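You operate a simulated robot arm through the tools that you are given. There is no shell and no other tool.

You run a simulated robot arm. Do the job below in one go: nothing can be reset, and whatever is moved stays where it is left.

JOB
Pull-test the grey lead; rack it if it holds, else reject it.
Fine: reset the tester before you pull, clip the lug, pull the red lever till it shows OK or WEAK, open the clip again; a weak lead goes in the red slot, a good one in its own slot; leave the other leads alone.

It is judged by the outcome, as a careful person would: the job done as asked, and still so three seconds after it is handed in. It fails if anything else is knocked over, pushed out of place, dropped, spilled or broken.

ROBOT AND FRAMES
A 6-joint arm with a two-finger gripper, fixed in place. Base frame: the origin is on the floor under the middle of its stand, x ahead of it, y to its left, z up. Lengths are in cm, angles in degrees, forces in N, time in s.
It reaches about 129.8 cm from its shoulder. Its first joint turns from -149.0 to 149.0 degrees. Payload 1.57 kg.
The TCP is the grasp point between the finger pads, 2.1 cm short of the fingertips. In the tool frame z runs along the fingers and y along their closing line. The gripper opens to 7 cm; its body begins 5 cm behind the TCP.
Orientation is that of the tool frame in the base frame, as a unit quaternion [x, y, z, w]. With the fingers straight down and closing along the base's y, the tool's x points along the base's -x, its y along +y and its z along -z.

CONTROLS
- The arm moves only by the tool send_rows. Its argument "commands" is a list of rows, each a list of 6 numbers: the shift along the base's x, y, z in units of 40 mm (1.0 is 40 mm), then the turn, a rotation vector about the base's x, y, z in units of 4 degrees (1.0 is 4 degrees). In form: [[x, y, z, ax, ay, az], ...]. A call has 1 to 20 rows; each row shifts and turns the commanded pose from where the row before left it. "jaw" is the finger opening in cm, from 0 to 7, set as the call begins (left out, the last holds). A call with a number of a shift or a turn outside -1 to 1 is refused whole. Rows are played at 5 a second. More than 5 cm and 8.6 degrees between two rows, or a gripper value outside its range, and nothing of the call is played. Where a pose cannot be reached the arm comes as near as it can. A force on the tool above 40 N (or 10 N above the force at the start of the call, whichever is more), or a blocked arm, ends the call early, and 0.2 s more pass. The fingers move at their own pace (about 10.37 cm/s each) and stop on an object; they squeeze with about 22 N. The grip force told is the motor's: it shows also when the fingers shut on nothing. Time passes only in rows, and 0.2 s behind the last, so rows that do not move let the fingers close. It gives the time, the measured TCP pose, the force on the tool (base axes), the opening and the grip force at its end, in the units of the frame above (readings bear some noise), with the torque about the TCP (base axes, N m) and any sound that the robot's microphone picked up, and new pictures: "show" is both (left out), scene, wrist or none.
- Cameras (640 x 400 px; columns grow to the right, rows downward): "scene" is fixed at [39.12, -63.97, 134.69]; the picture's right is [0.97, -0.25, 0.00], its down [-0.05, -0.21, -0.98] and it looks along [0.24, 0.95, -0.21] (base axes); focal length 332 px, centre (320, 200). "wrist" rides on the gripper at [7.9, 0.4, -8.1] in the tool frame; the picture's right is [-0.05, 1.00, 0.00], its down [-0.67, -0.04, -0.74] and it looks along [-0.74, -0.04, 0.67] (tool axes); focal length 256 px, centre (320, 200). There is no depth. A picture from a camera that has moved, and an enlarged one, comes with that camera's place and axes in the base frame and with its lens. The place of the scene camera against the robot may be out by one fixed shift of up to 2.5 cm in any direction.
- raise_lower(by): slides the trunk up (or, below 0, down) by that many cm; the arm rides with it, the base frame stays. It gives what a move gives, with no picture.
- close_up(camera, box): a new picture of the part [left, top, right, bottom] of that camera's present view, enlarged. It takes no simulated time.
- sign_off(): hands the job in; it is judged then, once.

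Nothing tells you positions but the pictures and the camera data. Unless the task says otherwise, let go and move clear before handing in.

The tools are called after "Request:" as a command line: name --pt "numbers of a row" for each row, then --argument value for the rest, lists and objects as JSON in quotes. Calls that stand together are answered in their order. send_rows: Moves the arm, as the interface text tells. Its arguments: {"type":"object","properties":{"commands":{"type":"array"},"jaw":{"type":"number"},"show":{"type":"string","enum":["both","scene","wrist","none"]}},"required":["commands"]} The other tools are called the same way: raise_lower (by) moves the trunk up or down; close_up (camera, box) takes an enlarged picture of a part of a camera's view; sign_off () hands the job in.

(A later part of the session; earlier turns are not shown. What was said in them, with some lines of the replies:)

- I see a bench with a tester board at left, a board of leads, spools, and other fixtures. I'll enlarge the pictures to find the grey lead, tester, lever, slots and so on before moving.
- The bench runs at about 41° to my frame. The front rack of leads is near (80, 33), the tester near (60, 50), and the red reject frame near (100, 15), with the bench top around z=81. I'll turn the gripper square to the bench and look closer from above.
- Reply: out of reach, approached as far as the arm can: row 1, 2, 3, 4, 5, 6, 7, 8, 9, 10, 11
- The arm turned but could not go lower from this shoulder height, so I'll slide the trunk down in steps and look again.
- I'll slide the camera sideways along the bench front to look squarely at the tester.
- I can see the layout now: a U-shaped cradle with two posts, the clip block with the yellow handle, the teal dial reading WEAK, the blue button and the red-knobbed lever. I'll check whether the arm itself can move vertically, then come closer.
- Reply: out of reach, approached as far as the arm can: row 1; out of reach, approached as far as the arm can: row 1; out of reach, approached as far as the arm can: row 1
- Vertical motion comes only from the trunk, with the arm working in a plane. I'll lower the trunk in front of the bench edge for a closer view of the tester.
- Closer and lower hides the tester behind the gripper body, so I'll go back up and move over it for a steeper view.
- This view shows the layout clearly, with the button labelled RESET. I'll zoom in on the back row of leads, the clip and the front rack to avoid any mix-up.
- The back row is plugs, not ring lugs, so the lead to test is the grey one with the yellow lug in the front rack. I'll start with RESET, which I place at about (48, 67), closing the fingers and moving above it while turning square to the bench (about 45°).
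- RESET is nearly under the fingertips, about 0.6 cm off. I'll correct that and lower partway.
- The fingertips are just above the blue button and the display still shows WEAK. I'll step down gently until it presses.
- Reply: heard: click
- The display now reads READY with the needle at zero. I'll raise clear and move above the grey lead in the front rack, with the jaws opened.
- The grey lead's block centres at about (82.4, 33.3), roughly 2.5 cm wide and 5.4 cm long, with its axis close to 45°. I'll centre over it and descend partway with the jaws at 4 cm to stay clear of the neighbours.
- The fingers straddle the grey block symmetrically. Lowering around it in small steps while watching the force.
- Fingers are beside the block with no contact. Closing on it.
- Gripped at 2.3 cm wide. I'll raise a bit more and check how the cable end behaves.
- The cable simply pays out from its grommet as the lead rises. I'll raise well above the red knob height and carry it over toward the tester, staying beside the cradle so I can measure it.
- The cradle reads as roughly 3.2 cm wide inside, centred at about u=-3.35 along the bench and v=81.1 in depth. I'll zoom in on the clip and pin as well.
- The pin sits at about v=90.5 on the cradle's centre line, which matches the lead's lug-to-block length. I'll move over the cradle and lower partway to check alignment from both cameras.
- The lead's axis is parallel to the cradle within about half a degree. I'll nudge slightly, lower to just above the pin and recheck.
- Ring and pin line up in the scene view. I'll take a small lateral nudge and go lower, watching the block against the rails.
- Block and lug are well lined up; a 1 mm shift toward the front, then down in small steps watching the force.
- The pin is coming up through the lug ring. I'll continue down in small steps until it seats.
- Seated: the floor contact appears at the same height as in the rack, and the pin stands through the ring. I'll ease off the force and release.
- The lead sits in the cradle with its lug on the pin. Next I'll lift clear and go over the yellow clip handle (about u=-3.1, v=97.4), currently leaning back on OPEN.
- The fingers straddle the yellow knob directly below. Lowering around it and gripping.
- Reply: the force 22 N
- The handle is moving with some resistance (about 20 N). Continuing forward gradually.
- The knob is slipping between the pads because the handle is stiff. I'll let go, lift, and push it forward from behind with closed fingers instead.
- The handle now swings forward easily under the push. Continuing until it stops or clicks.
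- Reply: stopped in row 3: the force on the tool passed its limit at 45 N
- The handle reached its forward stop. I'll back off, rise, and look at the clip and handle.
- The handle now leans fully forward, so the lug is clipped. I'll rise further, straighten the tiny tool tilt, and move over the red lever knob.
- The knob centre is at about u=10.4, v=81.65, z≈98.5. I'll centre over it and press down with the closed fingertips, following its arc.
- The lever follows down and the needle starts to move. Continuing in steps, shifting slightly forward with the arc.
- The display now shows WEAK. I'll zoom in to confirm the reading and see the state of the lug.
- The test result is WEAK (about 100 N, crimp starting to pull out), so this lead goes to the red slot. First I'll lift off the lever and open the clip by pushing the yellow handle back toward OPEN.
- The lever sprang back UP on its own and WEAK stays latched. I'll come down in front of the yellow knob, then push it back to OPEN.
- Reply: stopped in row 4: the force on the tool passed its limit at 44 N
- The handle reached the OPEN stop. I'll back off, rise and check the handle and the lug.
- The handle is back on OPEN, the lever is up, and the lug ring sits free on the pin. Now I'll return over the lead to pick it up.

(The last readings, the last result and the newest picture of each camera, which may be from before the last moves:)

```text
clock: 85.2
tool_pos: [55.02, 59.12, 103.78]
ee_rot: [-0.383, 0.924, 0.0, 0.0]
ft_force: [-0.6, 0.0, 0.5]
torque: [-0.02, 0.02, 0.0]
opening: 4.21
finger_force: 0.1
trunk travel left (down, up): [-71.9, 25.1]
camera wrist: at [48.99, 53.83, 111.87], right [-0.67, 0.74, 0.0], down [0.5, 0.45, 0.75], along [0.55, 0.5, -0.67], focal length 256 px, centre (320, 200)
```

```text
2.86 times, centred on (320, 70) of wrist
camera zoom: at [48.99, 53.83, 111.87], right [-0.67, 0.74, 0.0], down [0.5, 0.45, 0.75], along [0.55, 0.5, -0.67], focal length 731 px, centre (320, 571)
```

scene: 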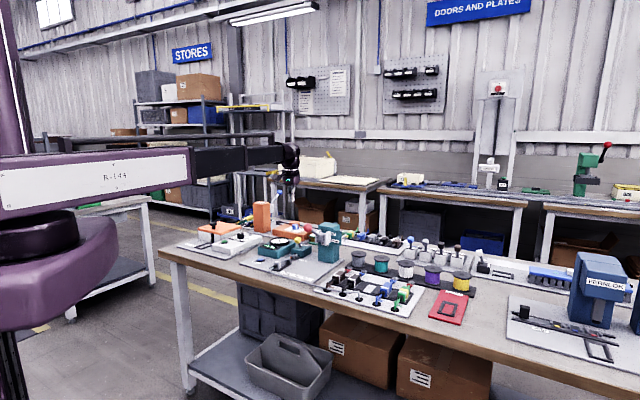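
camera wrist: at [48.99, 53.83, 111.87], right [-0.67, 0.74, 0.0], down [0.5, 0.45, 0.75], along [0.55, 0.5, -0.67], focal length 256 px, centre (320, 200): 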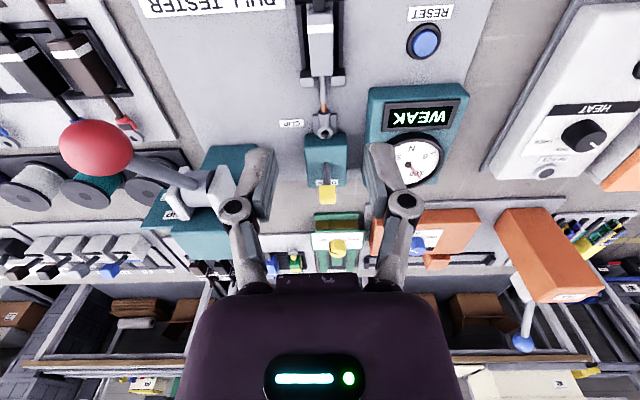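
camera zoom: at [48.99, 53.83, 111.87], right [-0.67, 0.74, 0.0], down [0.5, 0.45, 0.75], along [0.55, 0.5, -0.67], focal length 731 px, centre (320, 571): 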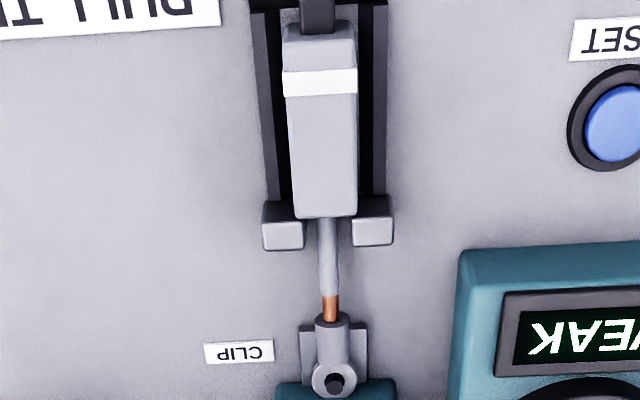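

Request:
send_rows --pt "0.018 0.03 0 0 0 0" --show "none"

Request:
raise_lower --by -16.5

Request:
send_rows --pt "0 0 0 0 0 0" --show "wrist"

Request:
close_up --camera "wrist" --box '[240, 60, 400, 180]'

```text
clock: 85.6
tool_pos: [55.18, 59.26, 103.74]
ee_rot: [-0.382, 0.924, 0.0, 0.0]
ft_force: [0.0, 0.0, 0.7]
torque: [0.07, 0.03, -0.02]
opening: 4.22
finger_force: 0.0
trunk travel left (down, up): [-71.9, 25.1]
```

```text
clock: 87.5
tool_pos: [55.07, 59.33, 87.22]
ee_rot: [-0.383, 0.924, 0.0, 0.0]
ft_force: [0.3, -0.1, 0.2]
torque: [-0.05, -0.03, 0.01]
opening: 4.23
finger_force: 0.1
trunk travel left (down, up): [-55.4, 41.6]
```

```text
clock: 87.9
tool_pos: [55.05, 59.26, 87.34]
ee_rot: [-0.383, 0.924, 0.0, 0.0]
ft_force: [0.4, -0.2, -0.5]
torque: [0.02, 0.01, 0.0]
opening: 4.18
finger_force: 0.1
trunk travel left (down, up): [-55.4, 41.6]
camera wrist: at [49.14, 54.07, 95.33], right [-0.67, 0.74, 0.0], down [0.5, 0.45, 0.74], along [0.55, 0.5, -0.67], focal length 256 px, centre (320, 200)
```

wrist: 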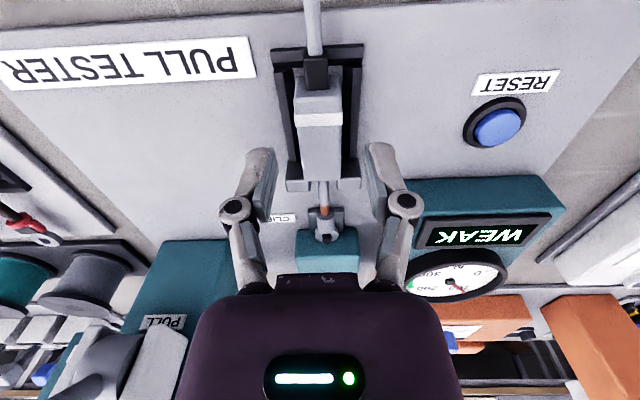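

```text
3.33 times, centred on (320, 120) of wrist
camera zoom: at [49.14, 54.07, 95.33], right [-0.67, 0.74, 0.0], down [0.5, 0.45, 0.74], along [0.55, 0.5, -0.67], focal length 853 px, centre (320, 467)
```

zoom: 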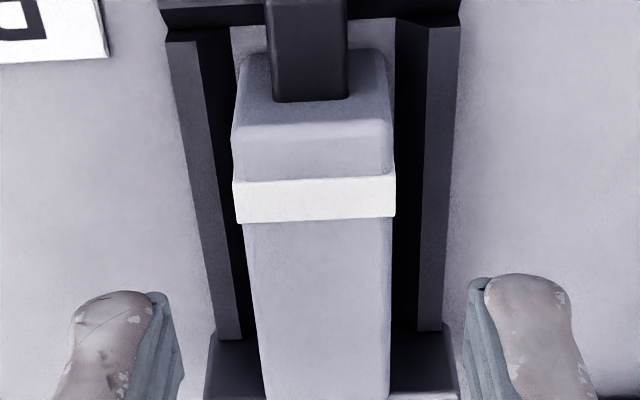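

Aligned with the block. Lowering to grip height and closing.

Request:
raise_lower --by -2.6

Request:
raise_lower --by -0.5

Request:
send_rows --pt "0 0 0 0 0 0" --pt "0 0 0 0 0 0" --pt "0 0 0 0 0 0" --jaw 0 --show "wrist"

Request:
close_up --camera "scene" --box '[260, 230, 320, 270]'

```text
clock: 88.6
tool_pos: [55.1, 59.38, 84.64]
ee_rot: [-0.383, 0.924, 0.0, 0.0]
ft_force: [0.2, 0.4, 0.1]
torque: [0.0, 0.05, 0.01]
opening: 4.18
finger_force: 0.1
trunk travel left (down, up): [-52.8, 44.2]
```

```text
clock: 89.1
tool_pos: [55.14, 59.4, 84.16]
ee_rot: [-0.383, 0.924, 0.001, 0.001]
ft_force: [0.5, 0.0, 0.0]
torque: [0.0, -0.02, 0.02]
opening: 4.2
finger_force: 0.1
trunk travel left (down, up): [-52.3, 44.7]
```

```text
clock: 89.9
tool_pos: [54.97, 59.36, 84.19]
ee_rot: [-0.383, 0.924, 0.0, 0.0]
ft_force: [0.0, 0.6, 1.5]
torque: [-0.03, 0.01, 0.01]
opening: 2.34
finger_force: 22.4
trunk travel left (down, up): [-52.3, 44.7]
camera wrist: at [49.13, 54.06, 92.24], right [-0.67, 0.74, 0.0], down [0.5, 0.45, 0.74], along [0.55, 0.5, -0.67], focal length 256 px, centre (320, 200)
```

wrist: 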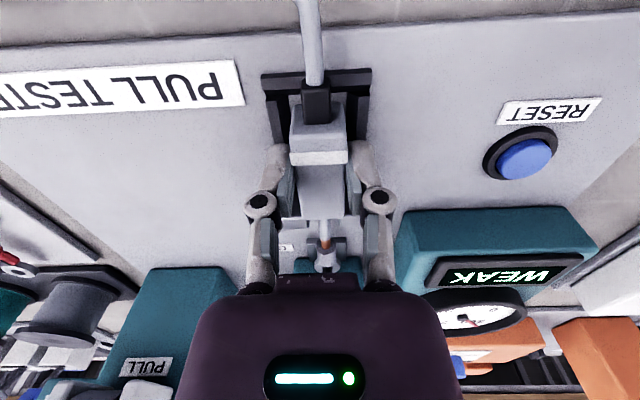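

```text
10.00 times, centred on (290, 250) of scene
camera zoom: at [39.12, -63.97, 134.69], right [0.97, -0.25, 0.0], down [-0.05, -0.21, -0.98], along [0.24, 0.95, -0.21], focal length 3324 px, centre (620, -300)
```

zoom: 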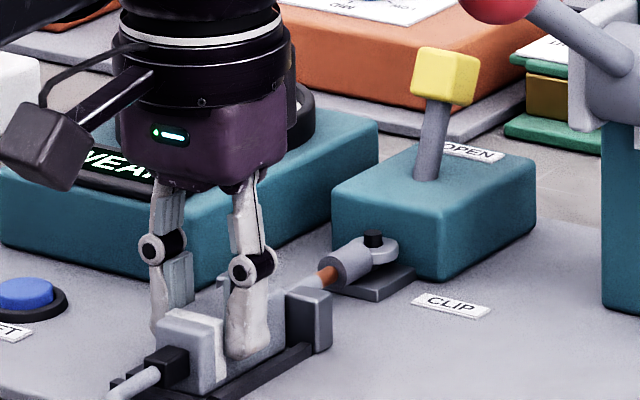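

Gripped again. Raising straight up slowly so the ring comes off the pin.

Request:
raise_lower --by 1.0

Request:
raise_lower --by 2.0

Request:
close_up --camera "scene" --box '[260, 230, 320, 270]'

```text
clock: 90.5
tool_pos: [54.99, 59.45, 85.16]
ee_rot: [-0.383, 0.924, 0.0, 0.0]
ft_force: [-0.1, 0.9, 0.0]
torque: [0.0, 0.03, 0.01]
opening: 2.3
finger_force: 21.9
trunk travel left (down, up): [-53.3, 43.7]
```

```text
clock: 91.2
tool_pos: [55.08, 59.44, 87.11]
ee_rot: [-0.383, 0.924, 0.0, -0.001]
ft_force: [-0.6, 0.2, -1.7]
torque: [0.0, -0.03, -0.03]
opening: 2.35
finger_force: 22.0
trunk travel left (down, up): [-55.3, 41.7]
```

```text
10.00 times, centred on (290, 250) of scene
camera zoom: at [39.12, -63.97, 134.69], right [0.97, -0.25, 0.0], down [-0.05, -0.21, -0.98], along [0.24, 0.95, -0.21], focal length 3324 px, centre (620, -300)
```

zoom: 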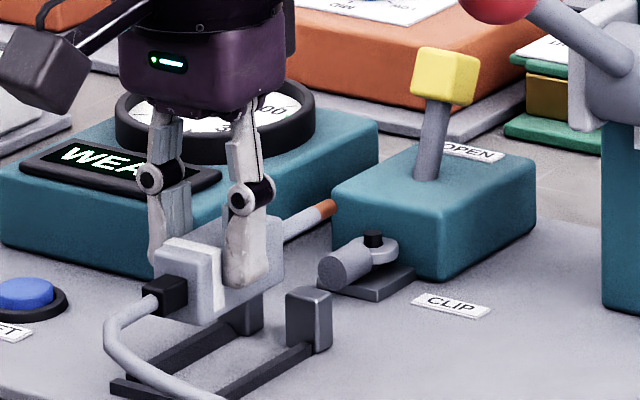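

The failed lug stayed behind on the tester pin (the crimp let go), while the lead itself came up cleanly. I'll raise above the knob height and carry the lead to the right toward the red reject slot.

Request:
raise_lower --by 19.5

Request:
close_up --camera "scene" --box '[250, 150, 350, 275]'

Request:
send_rows --pt "0.85 -0.85 0 0 0 0" --pt "0.85 -0.85 0 0 0 0" --pt "0.85 -0.85 0 0 0 0" --pt "0.85 -0.85 0 0 0 0" --pt "0.85 -0.85 0 0 0 0" --pt "0.85 -0.85 0 0 0 0" --pt "0.85 -0.85 0 0 0 0" --pt "0.85 -0.85 0 0 0 0" --pt "0.85 -0.85 0 0 0 0" --pt "0.85 -0.85 0 0 0 0" --pt "0.85 -0.85 0 0 0 0"

Request:
close_up --camera "wrist" --box '[120, 0, 280, 130]'

```text
clock: 93.3
tool_pos: [55.11, 59.27, 106.62]
ee_rot: [-0.382, 0.924, 0.0, 0.0]
ft_force: [-0.5, 0.1, -0.3]
torque: [0.01, 0.0, 0.01]
opening: 2.35
finger_force: 21.7
trunk travel left (down, up): [-74.8, 22.2]
```

```text
3.20 times, centred on (300, 212) of scene
camera zoom: at [39.12, -63.97, 134.69], right [0.97, -0.25, 0.0], down [-0.05, -0.21, -0.98], along [0.24, 0.95, -0.21], focal length 1064 px, centre (384, 160)
```

zoom: 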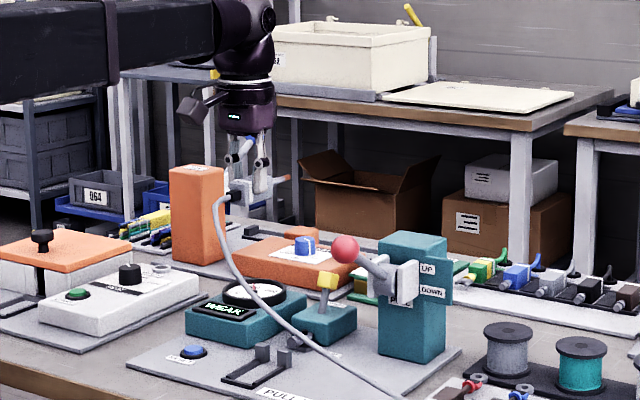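

```text
clock: 95.7
tool_pos: [92.64, 21.92, 106.67]
ee_rot: [-0.383, 0.924, 0.0, 0.001]
ft_force: [-0.1, -0.3, -1.0]
torque: [0.02, 0.0, 0.0]
opening: 2.35
finger_force: 21.8
trunk travel left (down, up): [-74.8, 22.2]
camera wrist: at [86.66, 16.68, 114.69], right [-0.67, 0.74, 0.0], down [0.5, 0.45, 0.74], along [0.55, 0.5, -0.67], focal length 256 px, centre (320, 200)
```

scene: 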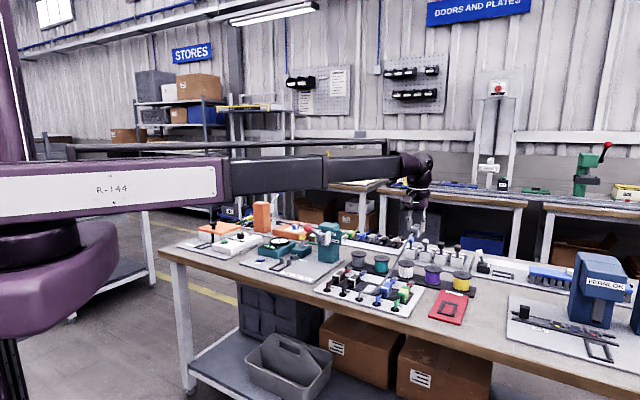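
wrist: 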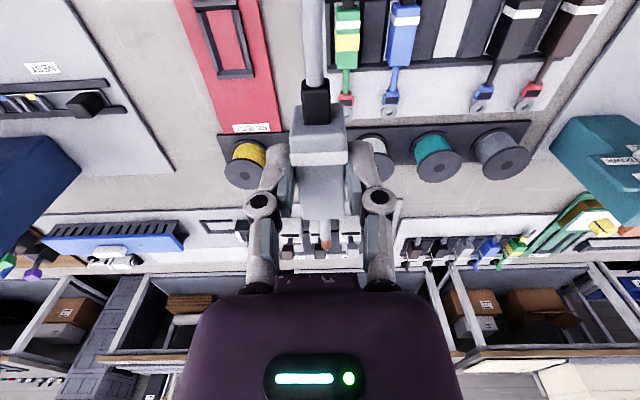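

```text
3.08 times, centred on (200, 65) of wrist
camera zoom: at [86.66, 16.68, 114.69], right [-0.67, 0.74, 0.0], down [0.5, 0.45, 0.74], along [0.55, 0.5, -0.67], focal length 788 px, centre (689, 615)
```

zoom: 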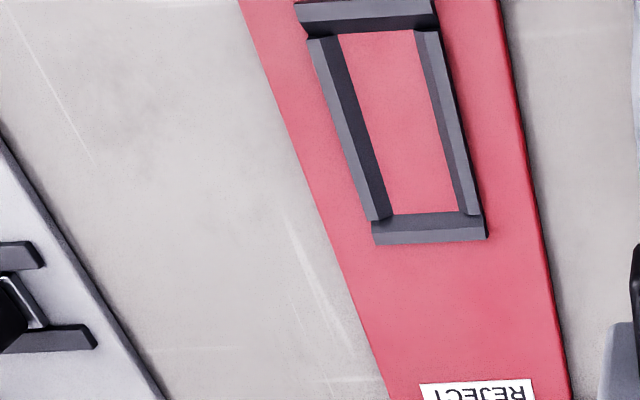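

The reject slot's floor centres near u=60.7, v=82.3, with chamfered sides. Moving over it and lowering partway to verify.

Request:
send_rows --pt "0.7 -0.578 0 0 0 0" --pt "0.7 -0.578 0 0 0 0" --pt "0.7 -0.578 0 0 0 0" --show "none"

Request:
raise_lower --by -16.5

Request:
send_rows --pt "0 0 0 0 0 0"

Request:
close_up --camera "wrist" --box '[250, 10, 390, 130]'

Request:
close_up --camera "scene" --box '[400, 250, 500, 330]'

```text
clock: 96.5
tool_pos: [101.08, 14.95, 106.62]
ee_rot: [-0.383, 0.924, -0.001, 0.001]
ft_force: [0.5, -1.0, -0.5]
torque: [-0.01, -0.03, -0.01]
opening: 2.31
finger_force: 22.3
trunk travel left (down, up): [-74.8, 22.2]
```

```text
clock: 98.4
tool_pos: [100.85, 14.91, 90.08]
ee_rot: [-0.382, 0.924, 0.001, 0.0]
ft_force: [0.0, 0.0, -0.2]
torque: [-0.01, 0.01, -0.01]
opening: 2.33
finger_force: 22.6
trunk travel left (down, up): [-58.3, 38.7]
```

```text
clock: 98.8
tool_pos: [100.91, 14.97, 90.22]
ee_rot: [-0.383, 0.924, 0.0, 0.0]
ft_force: [-0.1, 0.8, -0.5]
torque: [-0.03, 0.01, -0.01]
opening: 2.33
finger_force: 22.0
trunk travel left (down, up): [-58.3, 38.7]
camera wrist: at [94.97, 9.74, 98.22], right [-0.67, 0.74, 0.0], down [0.5, 0.45, 0.74], along [0.55, 0.5, -0.67], focal length 256 px, centre (320, 200)
```

scene: 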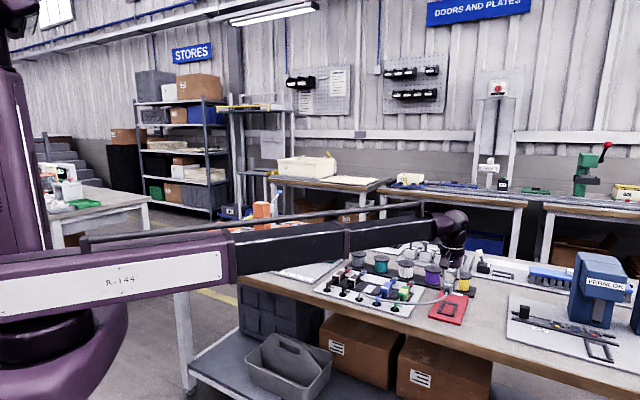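
wrist: 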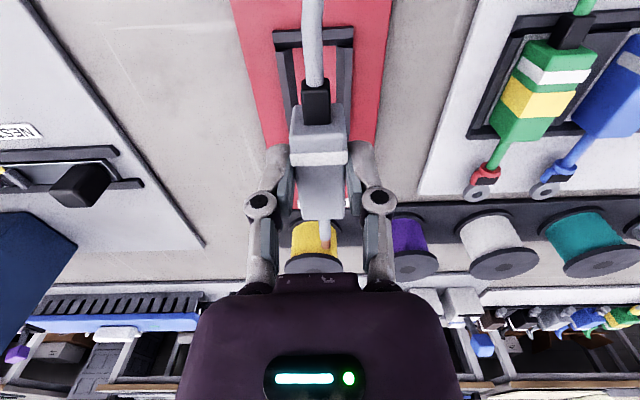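

```text
3.33 times, centred on (320, 70) of wrist
camera zoom: at [94.97, 9.74, 98.22], right [-0.67, 0.74, 0.0], down [0.5, 0.45, 0.74], along [0.55, 0.5, -0.67], focal length 853 px, centre (320, 633)
```

zoom: 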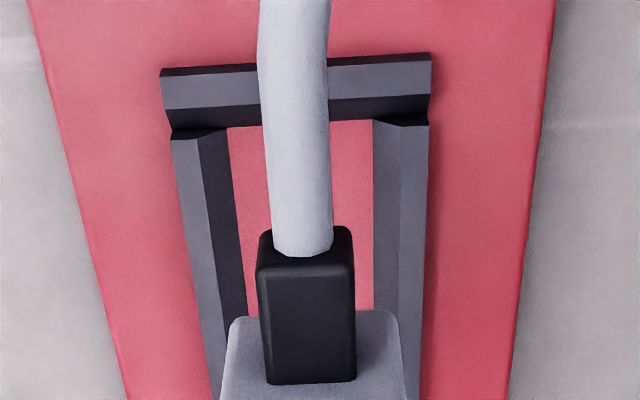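

```text
5.00 times, centred on (450, 290) of scene
camera zoom: at [39.12, -63.97, 134.69], right [0.97, -0.25, 0.0], down [-0.05, -0.21, -0.98], along [0.24, 0.95, -0.21], focal length 1662 px, centre (-330, -250)
```

zoom: 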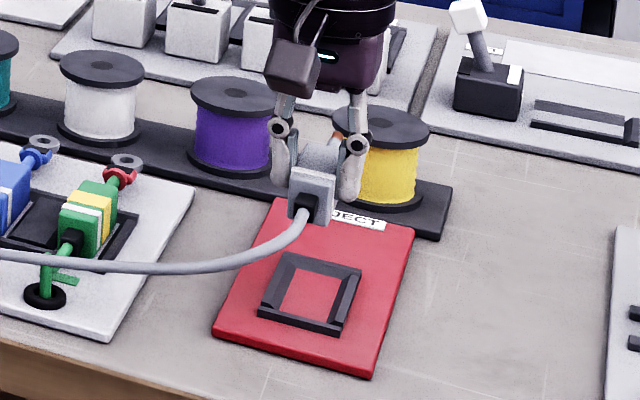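

The slot is centred about 2.5 mm to the right of the lead. Correcting and lowering further.

Request:
send_rows --pt "0.023 -0.065 0 0 0 0" --show "none"

Request:
raise_lower --by -4.6

Request:
send_rows --pt "0 0 0 0 0 0" --show "wrist"

Request:
close_up --camera "wrist" --box '[250, 30, 390, 130]'

Request:
close_up --camera "scene" --box '[410, 260, 490, 330]'

```text
clock: 99.2
tool_pos: [101.05, 14.82, 90.1]
ee_rot: [-0.383, 0.924, 0.0, 0.0]
ft_force: [0.1, 0.4, -0.6]
torque: [0.01, 0.01, 0.0]
opening: 2.34
finger_force: 22.0
trunk travel left (down, up): [-58.3, 38.7]
```

```text
clock: 100.1
tool_pos: [100.93, 14.83, 85.4]
ee_rot: [-0.382, 0.924, 0.0, 0.0]
ft_force: [-0.4, 0.2, 0.0]
torque: [-0.05, 0.01, -0.02]
opening: 2.37
finger_force: 21.8
trunk travel left (down, up): [-53.7, 43.3]
```

```text
clock: 100.5
tool_pos: [100.97, 14.73, 85.53]
ee_rot: [-0.382, 0.924, 0.0, 0.0]
ft_force: [0.0, 0.2, -1.0]
torque: [0.01, 0.02, 0.0]
opening: 2.33
finger_force: 21.8
trunk travel left (down, up): [-53.7, 43.3]
camera wrist: at [95.05, 9.5, 93.62], right [-0.67, 0.74, 0.0], down [0.5, 0.45, 0.74], along [0.55, 0.5, -0.67], focal length 256 px, centre (320, 200)
```

wrist: 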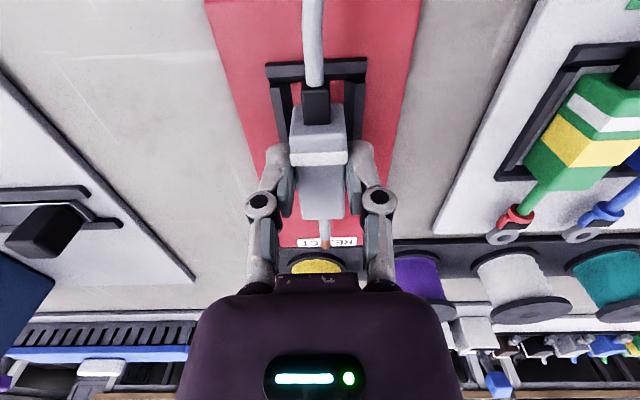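

```text
4.00 times, centred on (320, 80) of wrist
camera zoom: at [95.05, 9.5, 93.62], right [-0.67, 0.74, 0.0], down [0.5, 0.45, 0.74], along [0.55, 0.5, -0.67], focal length 1024 px, centre (320, 680)
```

zoom: 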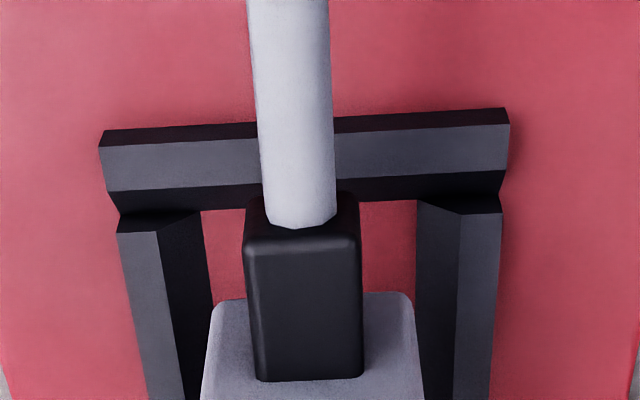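

```text
5.71 times, centred on (450, 295) of scene
camera zoom: at [39.12, -63.97, 134.69], right [0.97, -0.25, 0.0], down [-0.05, -0.21, -0.98], along [0.24, 0.95, -0.21], focal length 1900 px, centre (-423, -343)
```

zoom: 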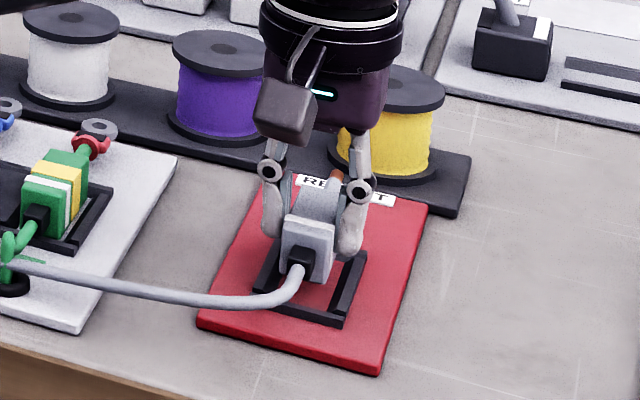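

Aligned. Lowering into the slot with force checks.

Request:
raise_lower --by -0.9

Request:
raise_lower --by -0.3

Request:
raise_lower --by -0.2

Request:
close_up --camera "scene" --box '[425, 265, 475, 310]'

Request:
close_up --camera "wrist" --box '[250, 30, 390, 130]'

```text
clock: 101.1
tool_pos: [100.94, 14.79, 84.6]
ee_rot: [-0.383, 0.924, 0.001, 0.0]
ft_force: [-0.2, 0.0, -1.7]
torque: [0.0, 0.01, 0.0]
opening: 2.33
finger_force: 21.8
trunk travel left (down, up): [-52.8, 44.2]
```

```text
clock: 101.6
tool_pos: [101.07, 14.77, 84.39]
ee_rot: [-0.383, 0.924, -0.001, 0.0]
ft_force: [0.6, 0.2, -0.4]
torque: [-0.01, 0.04, 0.0]
opening: 2.32
finger_force: 21.7
trunk travel left (down, up): [-52.5, 44.5]
```

```text
clock: 102.1
tool_pos: [100.96, 14.73, 84.24]
ee_rot: [-0.383, 0.924, 0.0, 0.0]
ft_force: [0.6, 0.0, 1.6]
torque: [0.05, -0.03, 0.0]
opening: 2.32
finger_force: 21.9
trunk travel left (down, up): [-52.3, 44.7]
```

```text
8.89 times, centred on (450, 288) of scene
camera zoom: at [39.12, -63.97, 134.69], right [0.97, -0.25, 0.0], down [-0.05, -0.21, -0.98], along [0.24, 0.95, -0.21], focal length 2955 px, centre (-836, -578)
```

zoom: 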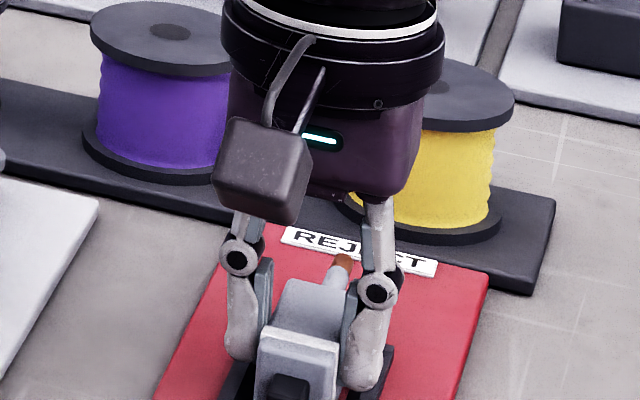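

```text
4.00 times, centred on (320, 80) of wrist
camera zoom: at [95.04, 9.5, 92.24], right [-0.67, 0.74, 0.0], down [0.5, 0.45, 0.75], along [0.55, 0.5, -0.67], focal length 1024 px, centre (320, 680)
```

zoom: 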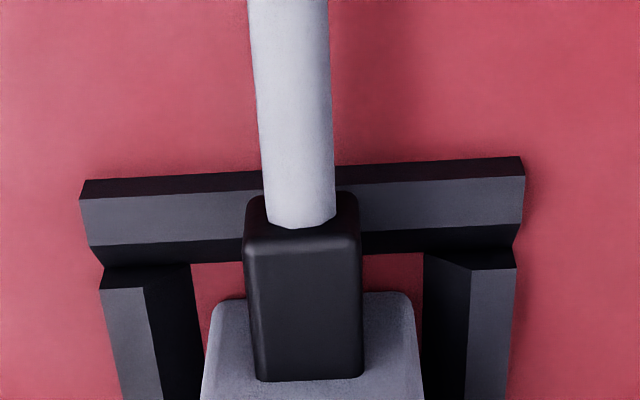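

Request:
raise_lower --by -0.15

Request:
send_rows --pt "0 0 0 0 0 0" --pt "0 0 0 0 0 0" --jaw 4.0 --show "wrist"

Request:
raise_lower --by 4

Request:
close_up --camera "scene" --box '[420, 260, 490, 325]'

Request:
close_up --camera "wrist" --box '[240, 20, 400, 260]'

```text
clock: 102.6
tool_pos: [101.0, 14.79, 84.07]
ee_rot: [-0.382, 0.924, 0.0, 0.001]
ft_force: [5.1, 1.0, 17.0]
torque: [0.01, -0.1, 0.02]
opening: 2.32
finger_force: 21.5
trunk travel left (down, up): [-52.1, 44.9]
```

```text
clock: 103.2
tool_pos: [100.97, 14.93, 84.05]
ee_rot: [-0.383, 0.924, -0.001, 0.0]
ft_force: [0.4, 0.5, -0.2]
torque: [-0.01, 0.01, -0.01]
opening: 3.98
finger_force: 0.0
trunk travel left (down, up): [-52.1, 44.9]
camera wrist: at [95.04, 9.5, 92.07], right [-0.67, 0.74, 0.0], down [0.5, 0.45, 0.74], along [0.55, 0.5, -0.67], focal length 256 px, centre (320, 200)
```

wrist: 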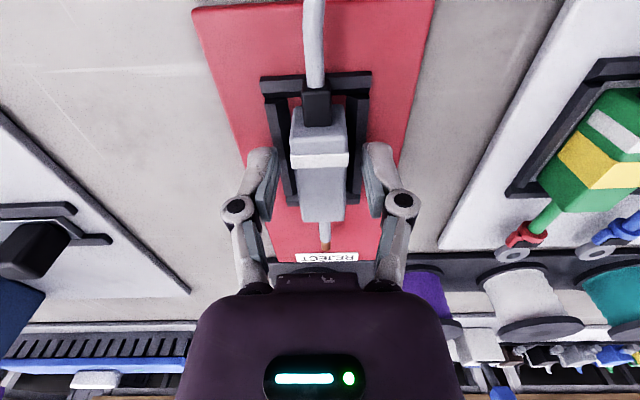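

```text
clock: 104.0
tool_pos: [101.0, 14.75, 88.01]
ee_rot: [-0.383, 0.924, 0.0, 0.0]
ft_force: [-0.1, 0.4, -0.2]
torque: [0.02, 0.05, 0.01]
opening: 4.02
finger_force: 0.0
trunk travel left (down, up): [-56.1, 40.9]
```

```text
6.15 times, centred on (455, 292) of scene
camera zoom: at [39.12, -63.97, 134.69], right [0.97, -0.25, 0.0], down [-0.05, -0.21, -0.98], along [0.24, 0.95, -0.21], focal length 2046 px, centre (-511, -369)
```

zoom: 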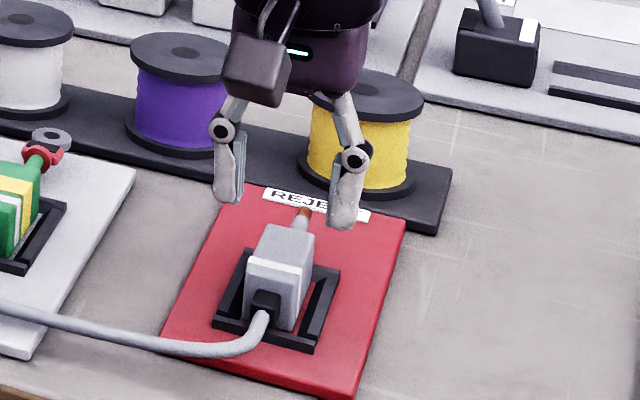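

```text
1.67 times, centred on (320, 140) of wrist
camera zoom: at [95.06, 9.51, 96.07], right [-0.67, 0.74, 0.0], down [0.5, 0.45, 0.74], along [0.55, 0.5, -0.67], focal length 427 px, centre (320, 300)
```

zoom: 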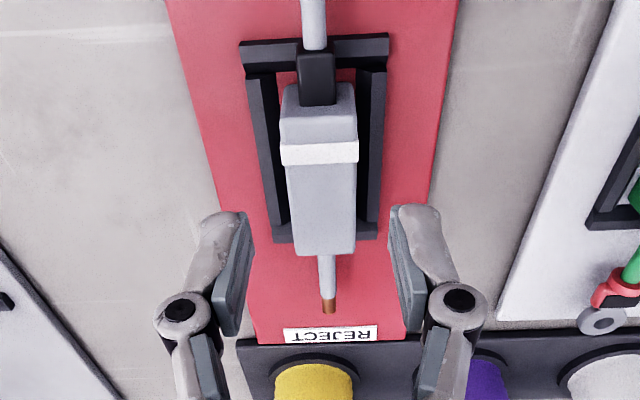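

The lead sits in the red reject slot and has been released. I'll raise well clear and inspect everything before handing in.

Request:
raise_lower --by 24

Request:
send_rows --pt "-0.8 -0.2 0 0 0 0" --pt "-0.8 -0.2 0 0 0 0" --pt "-0.8 -0.2 0 0 0 0" --pt "-0.8 -0.2 0 0 0 0"

Request:
close_up --camera "scene" --box '[310, 230, 490, 330]'

Request:
close_up --camera "scene" --box '[240, 205, 350, 285]'

Request:
close_up --camera "wrist" --box '[160, 0, 480, 200]'

```text
clock: 106.5
tool_pos: [101.15, 14.91, 112.08]
ee_rot: [-0.383, 0.924, 0.0, 0.0]
ft_force: [-0.4, -0.2, 1.0]
torque: [-0.01, 0.01, 0.0]
opening: 4.02
finger_force: 0.1
trunk travel left (down, up): [-80.1, 16.9]
```

```text
clock: 107.5
tool_pos: [88.07, 11.47, 112.07]
ee_rot: [-0.382, 0.924, 0.0, 0.0]
ft_force: [0.3, -0.9, 0.7]
torque: [0.01, 0.0, 0.01]
opening: 3.99
finger_force: 0.1
trunk travel left (down, up): [-80.1, 16.9]
camera wrist: at [82.12, 6.23, 120.11], right [-0.67, 0.74, 0.0], down [0.5, 0.45, 0.75], along [0.55, 0.5, -0.67], focal length 256 px, centre (320, 200)
```

scene: 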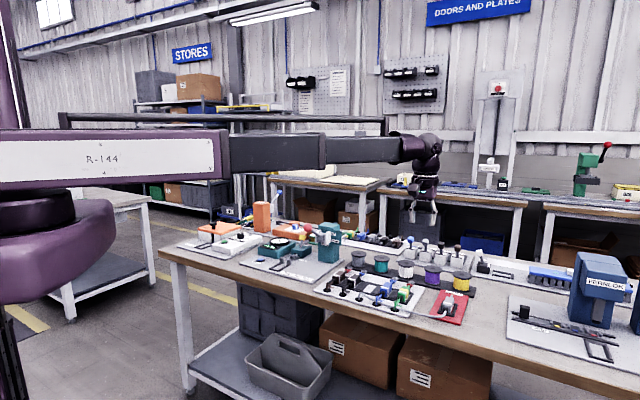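
wrist: 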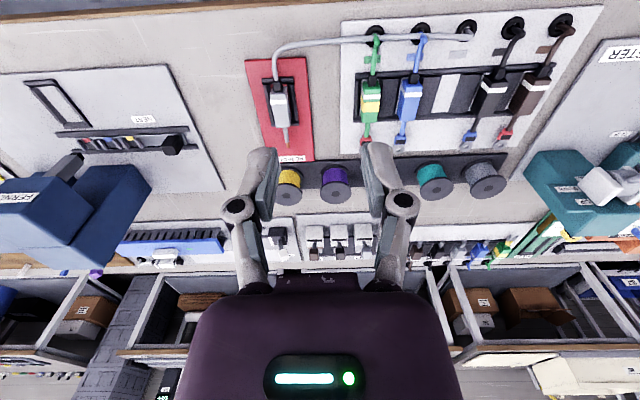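

```text
3.56 times, centred on (400, 280) of scene
camera zoom: at [39.12, -63.97, 134.69], right [0.97, -0.25, 0.0], down [-0.05, -0.21, -0.98], along [0.24, 0.95, -0.21], focal length 1182 px, centre (36, -84)
```

zoom: 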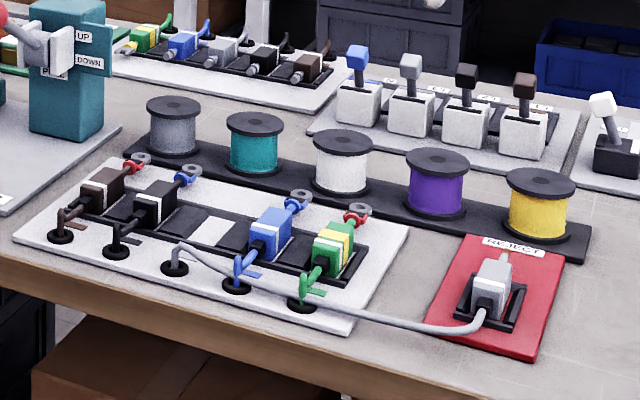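

```text
5.00 times, centred on (295, 245) of scene
camera zoom: at [39.12, -63.97, 134.69], right [0.97, -0.25, 0.0], down [-0.05, -0.21, -0.98], along [0.24, 0.95, -0.21], focal length 1662 px, centre (445, -25)
```

zoom: 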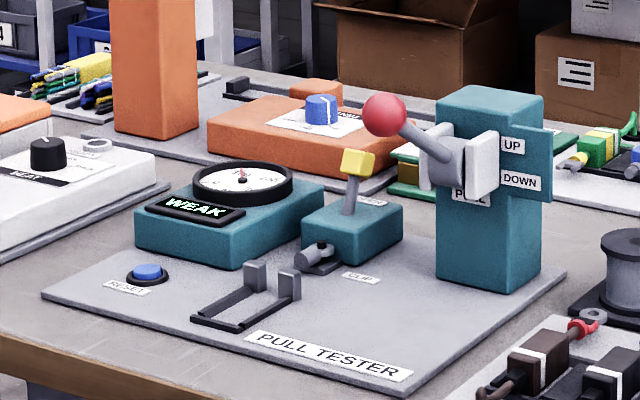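

```text
2.00 times, centred on (320, 100) of wrist
camera zoom: at [82.12, 6.23, 120.11], right [-0.67, 0.74, 0.0], down [0.5, 0.45, 0.75], along [0.55, 0.5, -0.67], focal length 512 px, centre (320, 400)
```

zoom: 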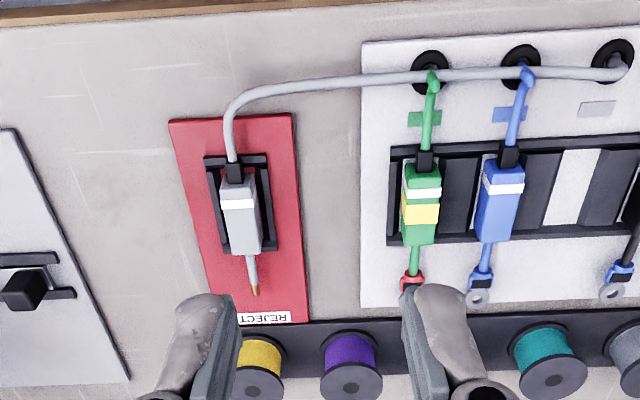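

The grey lead is seated in the red reject slot. The tester still shows WEAK, the lever is back up, the clip is on OPEN, and the other leads are where they were. The gripper is empty and clear, so I'm handing in.

Request:
sign_off

```text
The job is handed in.
```

The grey lead tested WEAK, so it is now in the red reject slot, and I have handed the job in.

- **Test:** I reset the tester to READY, clipped the lug and pulled the red lever. The display went to WEAK with the needle at about 100 N.
- **Lug still on the tester:** the crimp failed. When I lifted the lead, its lug stayed behind on the clip pin. I left it there because the job did not say what to do with it.
- **State now:** the clip is open again and the lever sprang back up on its own. From the last pictures, the other leads and the rest of the bench look undisturbed. The lead's grey cable now runs across the front of the rack to the red slot.
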